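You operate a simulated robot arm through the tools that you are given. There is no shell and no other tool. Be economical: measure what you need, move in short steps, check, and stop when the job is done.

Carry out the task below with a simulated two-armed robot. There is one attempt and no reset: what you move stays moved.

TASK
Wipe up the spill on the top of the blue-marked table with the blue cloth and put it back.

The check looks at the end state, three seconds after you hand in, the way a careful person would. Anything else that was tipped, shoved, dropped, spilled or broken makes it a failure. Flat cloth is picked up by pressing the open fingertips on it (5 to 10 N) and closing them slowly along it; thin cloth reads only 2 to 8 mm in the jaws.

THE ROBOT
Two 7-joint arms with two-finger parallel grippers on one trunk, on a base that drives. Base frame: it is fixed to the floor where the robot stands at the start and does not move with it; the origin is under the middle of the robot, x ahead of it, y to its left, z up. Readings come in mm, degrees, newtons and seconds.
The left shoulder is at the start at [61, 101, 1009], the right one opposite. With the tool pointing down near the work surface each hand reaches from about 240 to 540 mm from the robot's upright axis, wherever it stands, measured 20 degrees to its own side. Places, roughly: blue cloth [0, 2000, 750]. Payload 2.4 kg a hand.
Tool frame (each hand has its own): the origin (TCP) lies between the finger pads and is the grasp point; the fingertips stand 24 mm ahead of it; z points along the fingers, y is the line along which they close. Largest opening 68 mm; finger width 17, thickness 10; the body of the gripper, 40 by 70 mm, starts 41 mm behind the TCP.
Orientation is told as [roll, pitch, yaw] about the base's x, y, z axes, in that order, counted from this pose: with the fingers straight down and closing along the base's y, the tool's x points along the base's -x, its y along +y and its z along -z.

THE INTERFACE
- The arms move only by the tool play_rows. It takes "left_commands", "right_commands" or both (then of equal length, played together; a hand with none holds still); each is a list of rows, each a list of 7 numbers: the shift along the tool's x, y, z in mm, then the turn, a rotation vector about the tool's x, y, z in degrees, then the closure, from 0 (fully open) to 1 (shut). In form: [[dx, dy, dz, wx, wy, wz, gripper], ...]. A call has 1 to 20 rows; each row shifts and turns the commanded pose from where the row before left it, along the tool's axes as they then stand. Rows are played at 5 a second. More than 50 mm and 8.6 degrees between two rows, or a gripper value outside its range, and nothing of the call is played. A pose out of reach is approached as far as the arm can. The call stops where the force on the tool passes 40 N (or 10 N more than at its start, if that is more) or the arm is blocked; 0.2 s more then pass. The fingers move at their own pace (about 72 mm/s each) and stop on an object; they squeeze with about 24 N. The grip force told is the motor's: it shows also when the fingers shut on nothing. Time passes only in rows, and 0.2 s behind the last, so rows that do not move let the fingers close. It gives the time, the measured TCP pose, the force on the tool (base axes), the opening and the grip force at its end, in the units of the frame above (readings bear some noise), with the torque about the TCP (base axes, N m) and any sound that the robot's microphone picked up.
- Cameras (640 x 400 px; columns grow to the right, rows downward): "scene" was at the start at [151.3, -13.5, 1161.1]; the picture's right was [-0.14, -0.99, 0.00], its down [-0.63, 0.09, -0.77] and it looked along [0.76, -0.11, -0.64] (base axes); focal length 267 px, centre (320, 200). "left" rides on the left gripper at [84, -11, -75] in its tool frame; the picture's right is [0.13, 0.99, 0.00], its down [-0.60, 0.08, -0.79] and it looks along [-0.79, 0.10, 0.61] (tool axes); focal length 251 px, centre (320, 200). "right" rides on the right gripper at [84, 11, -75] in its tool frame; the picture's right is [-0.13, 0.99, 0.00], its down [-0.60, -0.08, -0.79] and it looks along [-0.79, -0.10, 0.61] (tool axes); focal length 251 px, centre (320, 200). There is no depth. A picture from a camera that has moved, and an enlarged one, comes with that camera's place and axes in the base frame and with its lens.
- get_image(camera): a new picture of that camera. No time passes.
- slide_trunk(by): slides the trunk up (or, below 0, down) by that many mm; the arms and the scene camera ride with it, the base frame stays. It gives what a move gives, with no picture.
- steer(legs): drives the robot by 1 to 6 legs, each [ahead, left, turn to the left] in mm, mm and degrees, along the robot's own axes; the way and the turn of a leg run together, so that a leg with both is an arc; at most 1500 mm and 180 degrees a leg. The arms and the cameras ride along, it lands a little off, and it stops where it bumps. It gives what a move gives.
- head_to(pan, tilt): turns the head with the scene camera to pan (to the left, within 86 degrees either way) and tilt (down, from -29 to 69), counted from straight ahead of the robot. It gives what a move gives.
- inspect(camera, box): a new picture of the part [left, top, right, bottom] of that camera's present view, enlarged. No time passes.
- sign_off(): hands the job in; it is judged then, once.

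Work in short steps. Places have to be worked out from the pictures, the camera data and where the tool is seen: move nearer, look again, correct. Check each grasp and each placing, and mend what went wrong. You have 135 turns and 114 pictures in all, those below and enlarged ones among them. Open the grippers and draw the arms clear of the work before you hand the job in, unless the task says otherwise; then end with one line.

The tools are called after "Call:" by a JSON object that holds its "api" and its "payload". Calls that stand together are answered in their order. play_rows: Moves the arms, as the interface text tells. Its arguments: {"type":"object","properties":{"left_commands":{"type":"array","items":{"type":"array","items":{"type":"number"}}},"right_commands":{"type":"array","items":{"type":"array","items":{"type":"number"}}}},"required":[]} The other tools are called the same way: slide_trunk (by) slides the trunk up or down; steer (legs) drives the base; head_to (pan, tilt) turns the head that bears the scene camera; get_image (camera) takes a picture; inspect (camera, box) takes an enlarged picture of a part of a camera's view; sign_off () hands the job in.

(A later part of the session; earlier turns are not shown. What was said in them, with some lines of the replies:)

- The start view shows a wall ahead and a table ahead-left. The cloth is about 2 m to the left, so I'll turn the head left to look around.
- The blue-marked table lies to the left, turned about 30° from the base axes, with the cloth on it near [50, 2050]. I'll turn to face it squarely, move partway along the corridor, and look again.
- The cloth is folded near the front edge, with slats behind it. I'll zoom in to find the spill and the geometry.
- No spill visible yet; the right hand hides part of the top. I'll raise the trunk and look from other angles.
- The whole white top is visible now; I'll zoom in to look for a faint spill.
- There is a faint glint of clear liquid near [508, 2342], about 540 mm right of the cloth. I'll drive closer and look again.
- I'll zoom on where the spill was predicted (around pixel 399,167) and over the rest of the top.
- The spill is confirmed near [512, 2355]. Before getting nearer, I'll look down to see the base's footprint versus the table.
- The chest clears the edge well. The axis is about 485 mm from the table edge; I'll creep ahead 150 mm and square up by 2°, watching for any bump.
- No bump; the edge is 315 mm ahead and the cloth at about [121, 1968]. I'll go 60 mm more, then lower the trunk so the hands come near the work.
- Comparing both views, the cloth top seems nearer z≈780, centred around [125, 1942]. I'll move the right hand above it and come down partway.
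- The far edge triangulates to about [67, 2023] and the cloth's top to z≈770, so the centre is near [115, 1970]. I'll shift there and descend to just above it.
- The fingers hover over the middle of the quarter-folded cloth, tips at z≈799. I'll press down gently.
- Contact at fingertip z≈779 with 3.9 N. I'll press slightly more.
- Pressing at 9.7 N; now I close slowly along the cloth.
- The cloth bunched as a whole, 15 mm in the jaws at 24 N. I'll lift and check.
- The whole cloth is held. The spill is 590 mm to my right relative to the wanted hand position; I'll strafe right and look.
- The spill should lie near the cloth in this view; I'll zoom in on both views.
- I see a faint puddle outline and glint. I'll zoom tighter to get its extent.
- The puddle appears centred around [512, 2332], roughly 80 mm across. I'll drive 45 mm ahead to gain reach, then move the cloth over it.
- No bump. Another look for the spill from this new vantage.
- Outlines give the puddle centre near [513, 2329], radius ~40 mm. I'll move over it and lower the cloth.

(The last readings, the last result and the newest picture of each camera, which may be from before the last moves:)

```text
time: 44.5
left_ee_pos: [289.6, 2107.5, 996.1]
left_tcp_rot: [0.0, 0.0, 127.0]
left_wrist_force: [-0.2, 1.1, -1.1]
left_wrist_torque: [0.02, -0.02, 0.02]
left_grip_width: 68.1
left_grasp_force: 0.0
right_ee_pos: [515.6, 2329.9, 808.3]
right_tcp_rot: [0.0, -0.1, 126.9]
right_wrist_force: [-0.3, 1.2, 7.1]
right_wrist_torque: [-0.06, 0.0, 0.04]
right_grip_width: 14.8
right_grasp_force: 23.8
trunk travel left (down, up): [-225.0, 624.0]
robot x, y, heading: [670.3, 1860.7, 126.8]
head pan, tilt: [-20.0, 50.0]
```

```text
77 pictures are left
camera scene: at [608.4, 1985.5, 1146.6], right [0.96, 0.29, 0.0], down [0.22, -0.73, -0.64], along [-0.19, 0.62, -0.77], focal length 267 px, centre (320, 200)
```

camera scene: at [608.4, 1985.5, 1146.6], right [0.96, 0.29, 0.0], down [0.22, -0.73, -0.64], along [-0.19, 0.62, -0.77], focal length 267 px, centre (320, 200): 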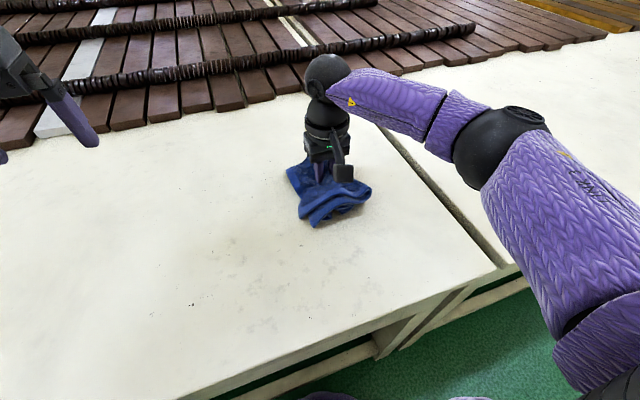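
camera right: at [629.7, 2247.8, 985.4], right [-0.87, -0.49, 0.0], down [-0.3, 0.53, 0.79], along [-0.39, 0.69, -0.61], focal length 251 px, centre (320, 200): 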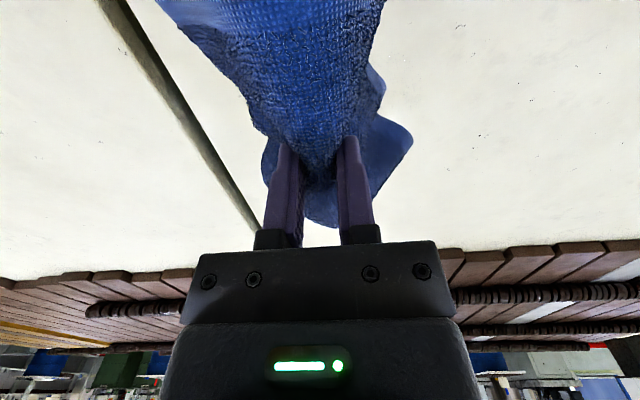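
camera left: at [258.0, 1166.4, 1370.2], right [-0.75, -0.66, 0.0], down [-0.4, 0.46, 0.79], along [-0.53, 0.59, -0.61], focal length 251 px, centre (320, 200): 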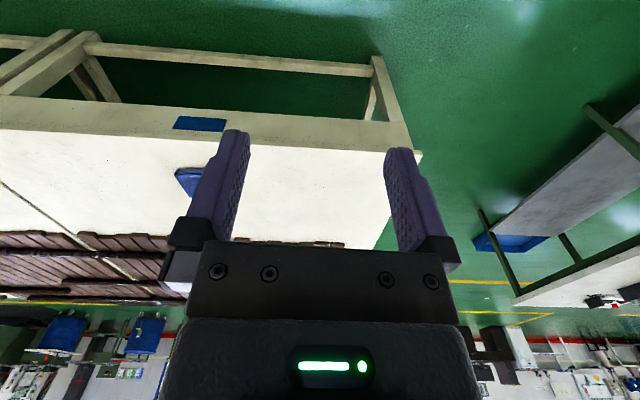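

Pressing at 7 N. I'll raster the cloth over the area, ±45 mm in both directions.

Call:
{"api": "play_rows", "payload": {"right_commands": [[0, 15, 0, 0, 0, 0, 1], [0, 15, 0, 0, 0, 0, 1], [0, 15, 0, 0, 0, 0, 1], [0, -20, 0, 0, 0, 0, 1], [0, -20, 0, 0, 0, 0, 1], [0, -20, 0, 0, 0, 0, 1], [0, -20, 0, 0, 0, 0, 1], [0, -10, 0, 0, 0, 0, 1], [20, 0, 0, 0, 0, 0, 1], [0, 20, 0, 0, 0, 0, 1], [0, 20, 0, 0, 0, 0, 1], [0, 20, 0, 0, 0, 0, 1], [0, 20, 0, 0, 0, 0, 1], [0, 10, 0, 0, 0, 0, 1], [20, 0, 0, 0, 0, 0, 1], [0, -20, 0, 0, 0, 0, 1], [0, -20, 0, 0, 0, 0, 1], [0, -20, 0, 0, 0, 0, 1], [0, -20, 0, 0, 0, 0, 1], [0, -10, 0, 0, 0, 0, 1]]}}

Call:
{"api": "get_image", "payload": {"camera": "scene"}}

```text
time: 48.7
left_ee_pos: [290.1, 2106.5, 996.2]
left_tcp_rot: [0.0, 0.0, 126.9]
left_wrist_force: [0.6, -0.3, -0.7]
left_wrist_torque: [-0.03, -0.02, 0.03]
left_grip_width: 68.2
left_grasp_force: 0.2
right_ee_pos: [574.5, 2323.7, 810.8]
right_tcp_rot: [0.0, 0.0, 126.9]
right_wrist_force: [-0.8, -0.7, 0.8]
right_wrist_torque: [-0.02, 0.04, 0.05]
right_grip_width: 15.1
right_grasp_force: 24.0
trunk travel left (down, up): [-225.0, 624.0]
robot x, y, heading: [669.9, 1863.5, 126.8]
head pan, tilt: [-20.0, 50.0]
```

```text
76 pictures are left
camera scene: at [608.2, 1985.7, 1146.4], right [0.96, 0.29, 0.0], down [0.22, -0.73, -0.64], along [-0.19, 0.61, -0.77], focal length 267 px, centre (320, 200)
```

scene: 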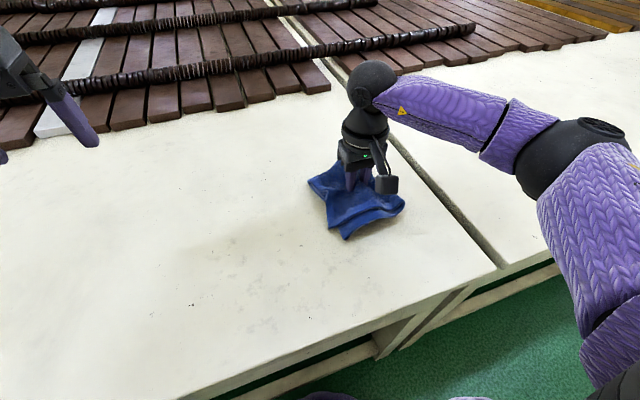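

Force has dropped to ~1 N as the cloth settled. I'll press about 6 mm deeper, sweep back over the middle, then the far rows.

Call:
{"api": "play_rows", "payload": {"right_commands": [[0, 0, 4, 0, 0, 0, 1], [0, 0, 3, 0, 0, 0, 1], [0, 0, 0, 0, 0, 0, 1]]}}

```text
time: 49.5
left_ee_pos: [289.7, 2106.8, 996.0]
left_tcp_rot: [0.0, 0.1, 127.0]
left_wrist_force: [-0.6, -0.2, -0.2]
left_wrist_torque: [0.01, 0.01, 0.02]
left_grip_width: 67.8
left_grasp_force: 0.0
right_ee_pos: [574.7, 2323.2, 803.3]
right_tcp_rot: [0.0, 0.0, 126.9]
right_wrist_force: [-0.4, 1.2, 7.9]
right_wrist_torque: [0.01, 0.05, -0.02]
right_grip_width: 15.0
right_grasp_force: 24.9
trunk travel left (down, up): [-225.0, 624.0]
robot x, y, heading: [667.3, 1856.3, 126.9]
head pan, tilt: [-20.0, 50.0]
```

8 N again. Sweep left and step outward row by row.

Call:
{"api": "play_rows", "payload": {"right_commands": [[0, 20, 0, 0, 0, 0, 1], [0, 20, 0, 0, 0, 0, 1], [0, 20, 0, 0, 0, 0, 1], [0, 20, 0, 0, 0, 0, 1], [0, 10, 0, 0, 0, 0, 1], [-25, 0, 1, 0, 0, 0, 1], [0, -20, 0, 0, 0, 0, 1], [0, -20, 0, 0, 0, 0, 1], [0, -20, 0, 0, 0, 0, 1], [0, -20, 1, 0, 0, 0, 1], [0, -10, 0, 0, 0, 0, 1], [-25, 0, 0, 0, 0, 0, 1], [0, 20, 0, 0, 0, 0, 1], [0, 20, 0, 0, 0, 0, 1], [0, 20, 1, 0, 0, 0, 1], [0, 20, 0, 0, 0, 0, 1], [0, 10, 0, 0, 0, 0, 1]]}}

Call:
{"api": "play_rows", "payload": {"right_commands": [[-25, 0, 1, 0, 0, 0, 1], [0, -20, 0, 0, 0, 0, 1], [0, -20, 0, 0, 0, 0, 1], [0, -20, 0, 0, 0, 0, 1], [0, -20, 0, 0, 0, 0, 1], [0, -10, 0, 0, 0, 0, 1], [15, 15, 0, 0, 0, 0, 1], [15, 15, 0, 0, 0, 0, 1], [15, 15, 0, 0, 0, 0, 1], [15, 15, 0, 0, 0, 0, 1]]}}

Call:
{"api": "get_image", "payload": {"camera": "scene"}}

```text
time: 52.9
left_ee_pos: [290.7, 2106.7, 997.7]
left_tcp_rot: [0.0, 0.0, 127.0]
left_wrist_force: [1.0, -0.3, 0.2]
left_wrist_torque: [-0.03, 0.04, 0.04]
left_grip_width: 68.1
left_grasp_force: 0.1
right_ee_pos: [484.5, 2316.8, 800.1]
right_tcp_rot: [0.0, -0.5, 126.7]
right_wrist_force: [2.7, -2.2, 24.2]
right_wrist_torque: [-0.12, -0.07, 0.03]
right_grip_width: 15.0
right_grasp_force: 23.7
trunk travel left (down, up): [-225.0, 624.0]
robot x, y, heading: [667.9, 1859.0, 126.8]
head pan, tilt: [-20.0, 50.0]
stopped in row 17 (right hand): the force on the tool passed its limit at 42 N (the readings are from after the stop); the commanded pose is now the measured one
```

```text
time: 54.2
left_ee_pos: [290.4, 2104.5, 996.7]
left_tcp_rot: [-0.1, 0.0, 127.0]
left_wrist_force: [-0.7, -0.4, 0.5]
left_wrist_torque: [-0.01, 0.03, 0.0]
left_grip_width: 67.7
left_grasp_force: 0.0
right_ee_pos: [534.9, 2386.3, 799.3]
right_tcp_rot: [0.1, -0.6, 126.9]
right_wrist_force: [0.3, -3.9, 24.8]
right_wrist_torque: [-0.15, 0.06, 0.03]
right_grip_width: 14.7
right_grasp_force: 24.3
trunk travel left (down, up): [-225.0, 624.0]
robot x, y, heading: [668.7, 1861.3, 127.1]
head pan, tilt: [-20.0, 50.0]
stopped in row 6 (right hand): the force on the tool passed its limit at 41 N (the readings are from after the stop); the commanded pose is now the measured one
```

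```text
75 pictures are left
camera scene: at [608.7, 1983.3, 1146.6], right [0.96, 0.29, 0.0], down [0.22, -0.73, -0.64], along [-0.19, 0.62, -0.76], focal length 267 px, centre (320, 200)
```

scene: 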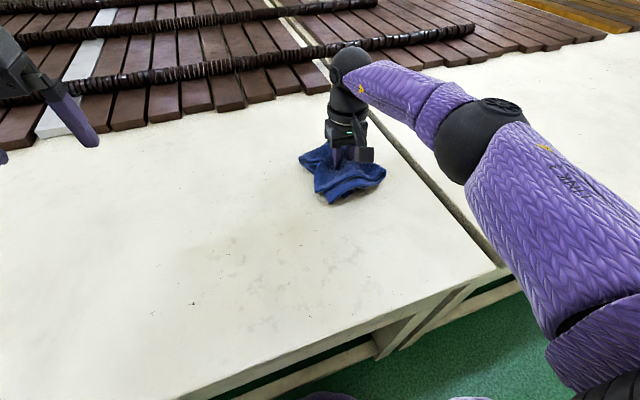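

Pressing got a bit hard, but the area was swept. I'll lift and inspect the surface.

Call:
{"api": "play_rows", "payload": {"right_commands": [[0, 0, -20, 0, 0, 0, 1], [0, 0, -30, 0, 0, 0, 1], [0, 0, -30, 0, 0, 0, 1], [0, 0, -30, 0, 0, 0, 1], [0, -40, 0, 0, 0, 0, 1], [0, -40, 0, 0, 0, 0, 1]]}}

Call:
{"api": "inspect", "payload": {"camera": "scene", "box": [220, 110, 420, 235]}}

Call:
{"api": "get_image", "payload": {"camera": "right"}}

```text
time: 55.6
left_ee_pos: [289.7, 2107.6, 995.7]
left_tcp_rot: [0.0, 0.0, 126.9]
left_wrist_force: [1.0, -1.1, -0.9]
left_wrist_torque: [0.01, -0.03, 0.0]
left_grip_width: 68.0
left_grasp_force: 0.0
right_ee_pos: [589.4, 2415.8, 903.4]
right_tcp_rot: [0.0, -0.2, 126.8]
right_wrist_force: [0.0, 0.1, -0.2]
right_wrist_torque: [-0.01, -0.04, 0.0]
right_grip_width: 15.0
right_grasp_force: 23.2
right hand out of reach, approached as far as the arm can: row 6
trunk travel left (down, up): [-225.0, 624.0]
robot x, y, heading: [668.2, 1862.2, 127.2]
head pan, tilt: [-20.0, 50.0]
```

```text
3.20 times, centred on (320, 172) of scene
camera zoom: at [607.6, 1985.9, 1146.4], right [0.96, 0.29, 0.0], down [0.22, -0.73, -0.64], along [-0.19, 0.61, -0.77], focal length 854 px, centre (320, 288)
```

zoom: 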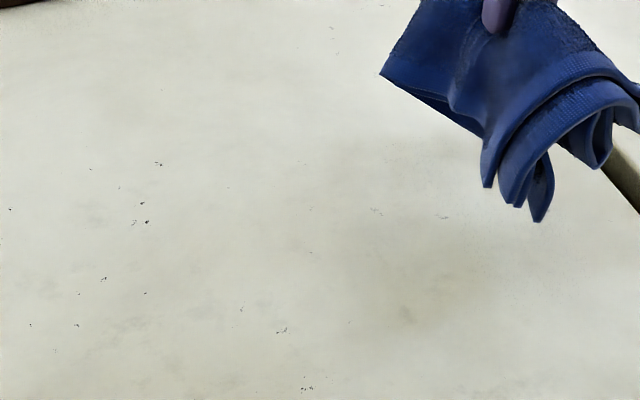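

```text
73 pictures are left
camera right: at [630.9, 2341.1, 977.1], right [-0.87, -0.49, 0.0], down [-0.3, 0.53, 0.8], along [-0.39, 0.69, -0.61], focal length 251 px, centre (320, 200)
```

right: 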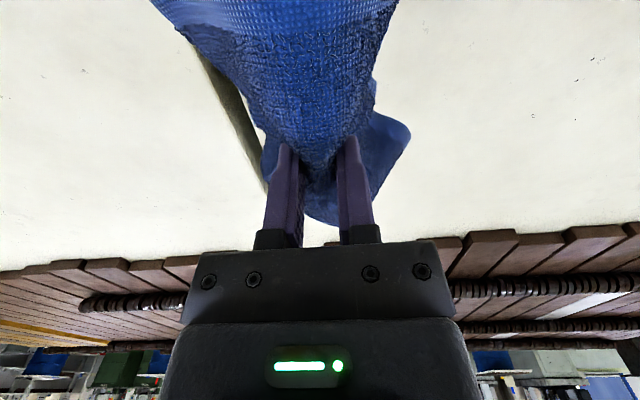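

The glint is gone. A tighter check of the spot from this view:

Call:
{"api": "inspect", "payload": {"camera": "scene", "box": [280, 150, 376, 210]}}

Call:
{"api": "head_to", "payload": {"pan": 20, "tilt": 50}}

Call:
{"api": "inspect", "payload": {"camera": "scene", "box": [400, 60, 640, 210]}}

```text
6.67 times, centred on (328, 180) of scene
camera zoom: at [607.6, 1985.9, 1146.4], right [0.96, 0.29, 0.0], down [0.22, -0.73, -0.64], along [-0.19, 0.61, -0.77], focal length 1779 px, centre (267, 333)
```

zoom: 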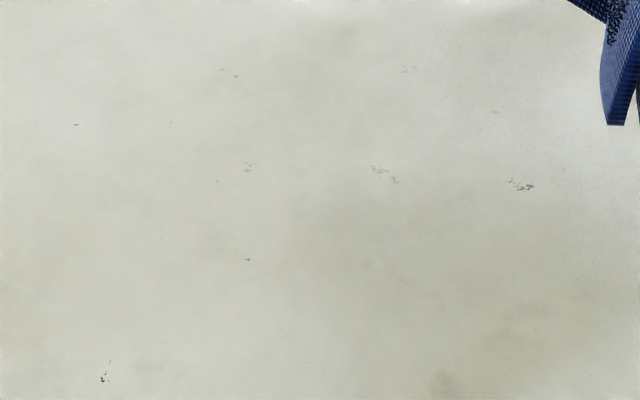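

```text
time: 56.7
left_ee_pos: [290.7, 2106.1, 996.1]
left_tcp_rot: [0.0, 0.0, 127.0]
left_wrist_force: [-0.5, 0.0, 0.1]
left_wrist_torque: [-0.01, -0.02, -0.02]
left_grip_width: 68.3
left_grasp_force: 0.0
right_ee_pos: [590.8, 2415.9, 902.6]
right_tcp_rot: [0.1, -0.2, 126.7]
right_wrist_force: [-0.3, 0.3, 0.3]
right_wrist_torque: [0.01, 0.0, 0.01]
right_grip_width: 14.7
right_grasp_force: 23.7
trunk travel left (down, up): [-225.0, 624.0]
robot x, y, heading: [669.1, 1859.1, 127.0]
head pan, tilt: [20.0, 50.0]
```

```text
2.67 times, centred on (520, 135) of scene
camera zoom: at [566.1, 1954.5, 1146.4], right [0.55, 0.84, 0.0], down [0.64, -0.42, -0.64], along [-0.54, 0.35, -0.77], focal length 712 px, centre (-213, 373)
```

zoom: 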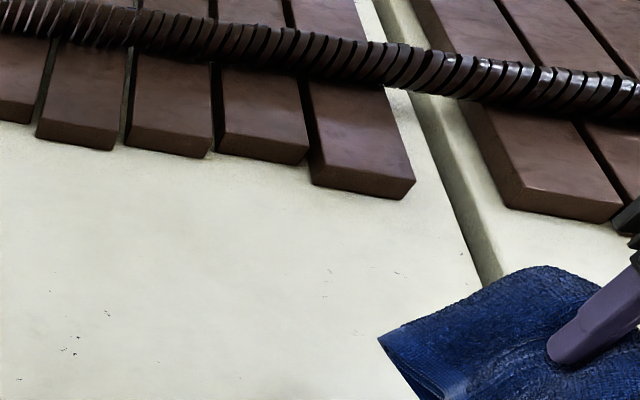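

The puddle's outline and glint are both gone. Now I return to the cloth's original place: back 40 mm, left 595 mm.

Call:
{"api": "steer", "payload": {"legs": [[-40, 0, 0], [0, 595, 0]]}}

Call:
{"api": "head_to", "payload": {"pan": -40, "tilt": 40}}

Call:
{"api": "get_image", "payload": {"camera": "scene"}}

```text
time: 60.5
left_ee_pos: [-152.4, 1725.1, 995.4]
left_tcp_rot: [0.0, 0.1, 127.0]
left_wrist_force: [-0.3, -0.1, 0.3]
left_wrist_torque: [0.0, 0.02, -0.01]
left_grip_width: 67.9
left_grasp_force: 0.2
right_ee_pos: [148.4, 2031.6, 902.7]
right_tcp_rot: [0.2, -0.2, 126.8]
right_wrist_force: [-0.5, 0.9, 0.8]
right_wrist_torque: [-0.02, 0.03, -0.03]
right_grip_width: 14.8
right_grasp_force: 24.2
trunk travel left (down, up): [-225.0, 624.0]
robot x, y, heading: [226.9, 1474.0, 126.8]
head pan, tilt: [20.0, 50.0]
```

```text
time: 61.8
left_ee_pos: [-152.9, 1725.0, 996.2]
left_tcp_rot: [0.1, 0.0, 126.9]
left_wrist_force: [1.0, 0.3, -0.2]
left_wrist_torque: [0.05, 0.0, -0.02]
left_grip_width: 67.9
left_grasp_force: 0.0
right_ee_pos: [148.4, 2032.6, 902.1]
right_tcp_rot: [0.1, -0.1, 126.7]
right_wrist_force: [-0.2, -0.2, -0.7]
right_wrist_torque: [-0.02, 0.0, 0.02]
right_grip_width: 15.0
right_grasp_force: 23.3
trunk travel left (down, up): [-225.0, 624.0]
robot x, y, heading: [223.6, 1480.3, 126.9]
head pan, tilt: [-40.0, 40.0]
```

```text
70 pictures are left
camera scene: at [192.5, 1614.7, 1160.6], right [1.0, -0.05, 0.0], down [-0.03, -0.64, -0.77], along [0.04, 0.76, -0.64], focal length 267 px, centre (320, 200)
```

scene: 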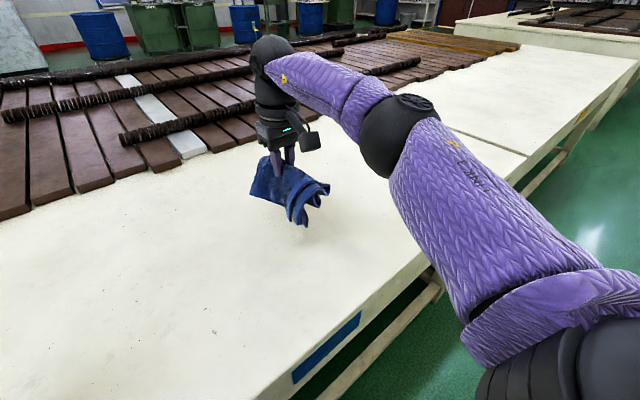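

The arm blocks that view; I'll recheck later. Now I move the cloth over its original spot [116, 1968] and lower it.

Call:
{"api": "play_rows", "payload": {"right_commands": [[16, 32, 0, 0, 0, 0, 1], [16, 32, 0, 0, 0, 0, 1], [0, 0, 30, 0, 0, 0, 1], [0, 0, 30, 0, 0, 0, 1], [0, 0, 20, 0, 0, 0, 1], [0, 0, 10, 0, 0, 0, 1], [0, 0, 5, 0, 0, 0, 1], [0, 0, 0, 0, 0, 0, 1]]}}

Call:
{"api": "head_to", "payload": {"pan": -20, "tilt": 60}}

Call:
{"api": "get_image", "payload": {"camera": "scene"}}

```text
time: 63.6
left_ee_pos: [-153.2, 1723.7, 995.5]
left_tcp_rot: [0.1, -0.1, 127.0]
left_wrist_force: [-0.9, -0.4, 0.2]
left_wrist_torque: [0.0, 0.01, -0.01]
left_grip_width: 68.3
left_grasp_force: 0.0
right_ee_pos: [115.7, 1969.9, 809.3]
right_tcp_rot: [0.1, -0.5, 126.8]
right_wrist_force: [0.7, -1.1, 16.2]
right_wrist_torque: [-0.01, 0.0, 0.02]
right_grip_width: 14.6
right_grasp_force: 24.0
trunk travel left (down, up): [-225.0, 624.0]
robot x, y, heading: [228.4, 1475.5, 127.0]
head pan, tilt: [-40.0, 40.0]
```

```text
time: 64.4
left_ee_pos: [-153.4, 1723.3, 996.4]
left_tcp_rot: [0.0, -0.2, 127.0]
left_wrist_force: [0.7, -0.5, -1.0]
left_wrist_torque: [0.01, -0.02, 0.03]
left_grip_width: 68.0
left_grasp_force: 0.0
right_ee_pos: [115.1, 1967.7, 809.2]
right_tcp_rot: [0.0, -0.5, 126.8]
right_wrist_force: [0.0, 0.5, 18.1]
right_wrist_torque: [0.02, 0.01, 0.03]
right_grip_width: 14.7
right_grasp_force: 23.6
trunk travel left (down, up): [-225.0, 624.0]
robot x, y, heading: [225.7, 1475.0, 126.9]
head pan, tilt: [-20.0, 60.0]
```

```text
69 pictures are left
camera scene: at [168.8, 1592.3, 1134.1], right [0.96, 0.29, 0.0], down [0.25, -0.83, -0.5], along [-0.14, 0.48, -0.87], focal length 267 px, centre (320, 200)
```

scene: 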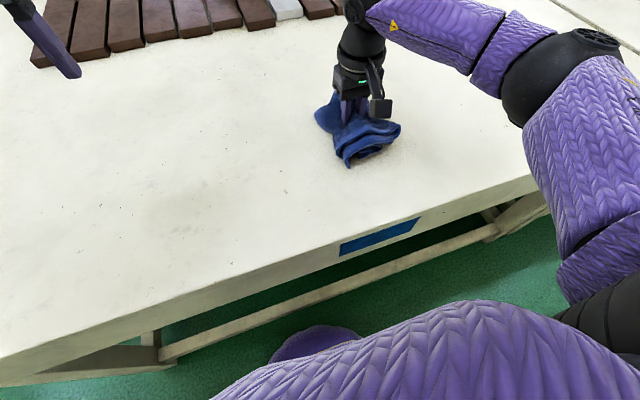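

The cloth rests on its spot. I'll ease off 5 mm, open slowly and lift clear.

Call:
{"api": "play_rows", "payload": {"right_commands": [[0, 0, -4, 0, 0, 0, 1], [0, 0, 0, 0, 0, 0, 0.7], [0, 0, 0, 0, 0, 0, 0.5], [0, 0, 0, 0, 0, 0, 0.25], [0, 0, 0, 0, 0, 0, 0], [0, 0, -5, 0, 0, 0, 0], [0, 0, -10, 0, 0, 0, 0], [0, 0, -20, 0, 0, 0, 0], [0, 0, -30, 0, 0, 0, 0], [0, 0, -40, 0, 0, 0, 0]]}}

Call:
{"api": "get_image", "payload": {"camera": "scene"}}

Call:
{"api": "get_image", "payload": {"camera": "right"}}

```text
time: 66.6
left_ee_pos: [-152.8, 1723.8, 995.8]
left_tcp_rot: [0.0, 0.0, 127.0]
left_wrist_force: [-0.1, 0.1, 0.2]
left_wrist_torque: [0.0, 0.0, 0.01]
left_grip_width: 67.8
left_grasp_force: 0.1
right_ee_pos: [115.1, 1969.4, 913.9]
right_tcp_rot: [0.1, -0.2, 126.8]
right_wrist_force: [-0.4, 1.1, 0.0]
right_wrist_torque: [-0.01, 0.04, 0.0]
right_grip_width: 68.0
right_grasp_force: 0.1
trunk travel left (down, up): [-225.0, 624.0]
robot x, y, heading: [228.2, 1478.1, 126.6]
head pan, tilt: [-20.0, 60.0]
```

```text
68 pictures are left
camera scene: at [168.5, 1593.6, 1133.9], right [0.96, 0.29, 0.0], down [0.25, -0.83, -0.5], along [-0.14, 0.48, -0.87], focal length 267 px, centre (320, 200)
```

scene: 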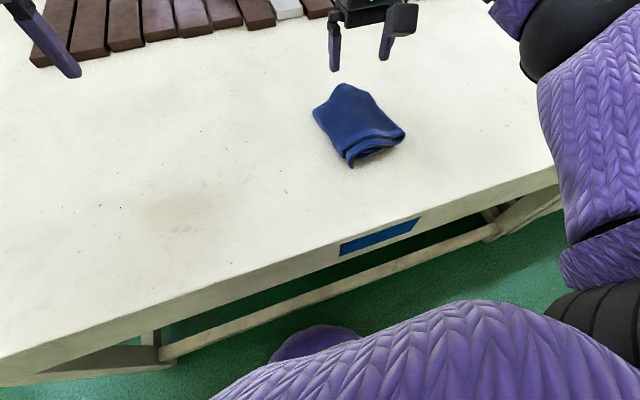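

```text
67 pictures are left
camera right: at [155.7, 1894.2, 988.5], right [-0.87, -0.49, 0.0], down [-0.3, 0.53, 0.8], along [-0.39, 0.69, -0.61], focal length 251 px, centre (320, 200)
```

right: 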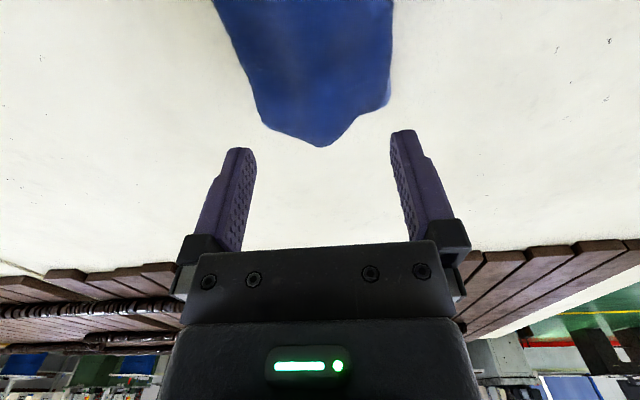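

The cloth lies back on its spot, still folded. I'll raise the hand, back off, and recheck the wiped area.

Call:
{"api": "play_rows", "payload": {"right_commands": [[0, 0, -40, 0, 0, 0, 0], [0, 0, -40, 0, 0, 0, 0], [40, 0, 0, 0, 0, 0, 0]]}}

Call:
{"api": "steer", "payload": {"legs": [[-300, 0, 0]]}}

Call:
{"api": "slide_trunk", "payload": {"by": 300}}

Call:
{"api": "head_to", "payload": {"pan": -28, "tilt": 42}}

Call:
{"api": "get_image", "payload": {"camera": "scene"}}

```text
time: 67.4
left_ee_pos: [-153.4, 1724.4, 996.4]
left_tcp_rot: [0.0, 0.1, 126.9]
left_wrist_force: [0.4, -0.2, -0.1]
left_wrist_torque: [-0.01, 0.0, 0.0]
left_grip_width: 68.1
left_grasp_force: 0.0
right_ee_pos: [141.1, 1935.9, 994.7]
right_tcp_rot: [0.1, -0.3, 126.9]
right_wrist_force: [0.1, 0.0, 0.4]
right_wrist_torque: [0.0, 0.0, 0.02]
right_grip_width: 68.0
right_grasp_force: 0.1
trunk travel left (down, up): [-225.0, 624.0]
robot x, y, heading: [227.7, 1478.5, 126.8]
head pan, tilt: [-20.0, 60.0]
```

```text
time: 69.5
left_ee_pos: [28.3, 1485.7, 996.2]
left_tcp_rot: [0.0, 0.0, 126.7]
left_wrist_force: [0.2, -0.2, -0.7]
left_wrist_torque: [0.02, 0.02, 0.02]
left_grip_width: 68.2
left_grasp_force: 0.0
right_ee_pos: [322.8, 1694.6, 995.1]
right_tcp_rot: [0.1, -0.4, 126.5]
right_wrist_force: [-0.6, -0.1, -0.7]
right_wrist_torque: [0.01, 0.0, -0.03]
right_grip_width: 68.2
right_grasp_force: 0.1
trunk travel left (down, up): [-225.0, 624.0]
robot x, y, heading: [409.4, 1238.0, 126.5]
head pan, tilt: [-20.0, 60.0]
```

```text
time: 72.5
left_ee_pos: [28.4, 1485.2, 1294.5]
left_tcp_rot: [0.0, 0.0, 126.7]
left_wrist_force: [-0.1, -1.0, -0.1]
left_wrist_torque: [0.0, 0.03, 0.01]
left_grip_width: 68.0
left_grasp_force: 0.0
right_ee_pos: [323.0, 1695.0, 1294.3]
right_tcp_rot: [0.0, -0.2, 126.4]
right_wrist_force: [1.0, -0.5, -0.4]
right_wrist_torque: [0.0, -0.02, 0.0]
right_grip_width: 68.1
right_grasp_force: 0.0
trunk travel left (down, up): [-525.0, 324.0]
robot x, y, heading: [407.1, 1237.4, 126.6]
head pan, tilt: [-20.0, 60.0]
```

```text
time: 73.3
left_ee_pos: [27.4, 1483.7, 1296.1]
left_tcp_rot: [0.0, 0.1, 126.8]
left_wrist_force: [0.4, 0.6, 0.4]
left_wrist_torque: [-0.02, -0.01, 0.02]
left_grip_width: 68.2
left_grasp_force: 0.0
right_ee_pos: [323.0, 1695.8, 1294.9]
right_tcp_rot: [0.2, -0.4, 126.5]
right_wrist_force: [0.4, -0.8, -0.1]
right_wrist_torque: [0.02, -0.01, 0.01]
right_grip_width: 67.9
right_grasp_force: 0.1
trunk travel left (down, up): [-525.0, 324.0]
robot x, y, heading: [407.8, 1236.8, 126.9]
head pan, tilt: [-28.0, 42.0]
```

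```text
66 pictures are left
camera scene: at [383.7, 1333.2, 1460.3], right [0.99, 0.15, 0.0], down [0.1, -0.66, -0.74], along [-0.11, 0.73, -0.67], focal length 267 px, centre (320, 200)
```

scene: 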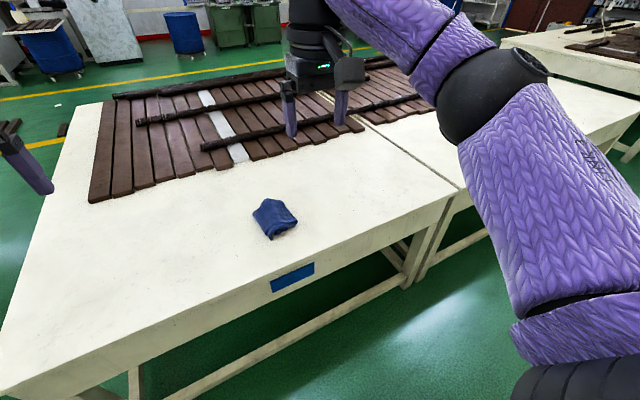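

The wiped area is now in plain view; I'll zoom in, comparable to the earlier picture that showed the glint.

Call:
{"api": "inspect", "payload": {"camera": "scene", "box": [300, 110, 460, 210]}}

Call:
{"api": "inspect", "payload": {"camera": "scene", "box": [220, 170, 380, 270]}}

```text
4.00 times, centred on (380, 160) of scene
camera zoom: at [383.7, 1333.2, 1460.3], right [0.99, 0.15, 0.0], down [0.1, -0.66, -0.74], along [-0.11, 0.73, -0.67], focal length 1068 px, centre (80, 360)
```

zoom: 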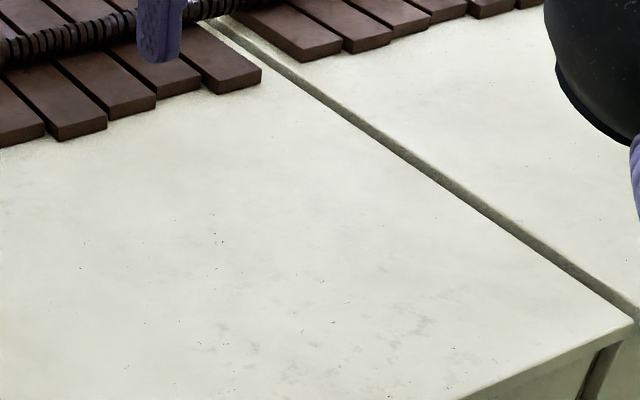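

```text
4.00 times, centred on (300, 220) of scene
camera zoom: at [383.7, 1333.2, 1460.3], right [0.99, 0.15, 0.0], down [0.1, -0.66, -0.74], along [-0.11, 0.73, -0.67], focal length 1068 px, centre (400, 120)
```

zoom: 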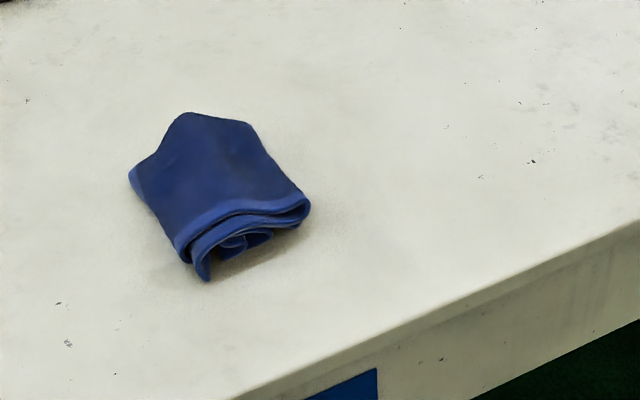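

The wiped area shows no spill, and the cloth is back on its spot. The grippers are open and clear of the table, so I'm handing in.

Call:
{"api": "sign_off", "payload": {}}

```text
The job is handed in.
```

I wiped up the spill on the blue-marked table and put the blue cloth back on its original spot, still folded but slightly rumpled; the last close-up shows no liquid left.
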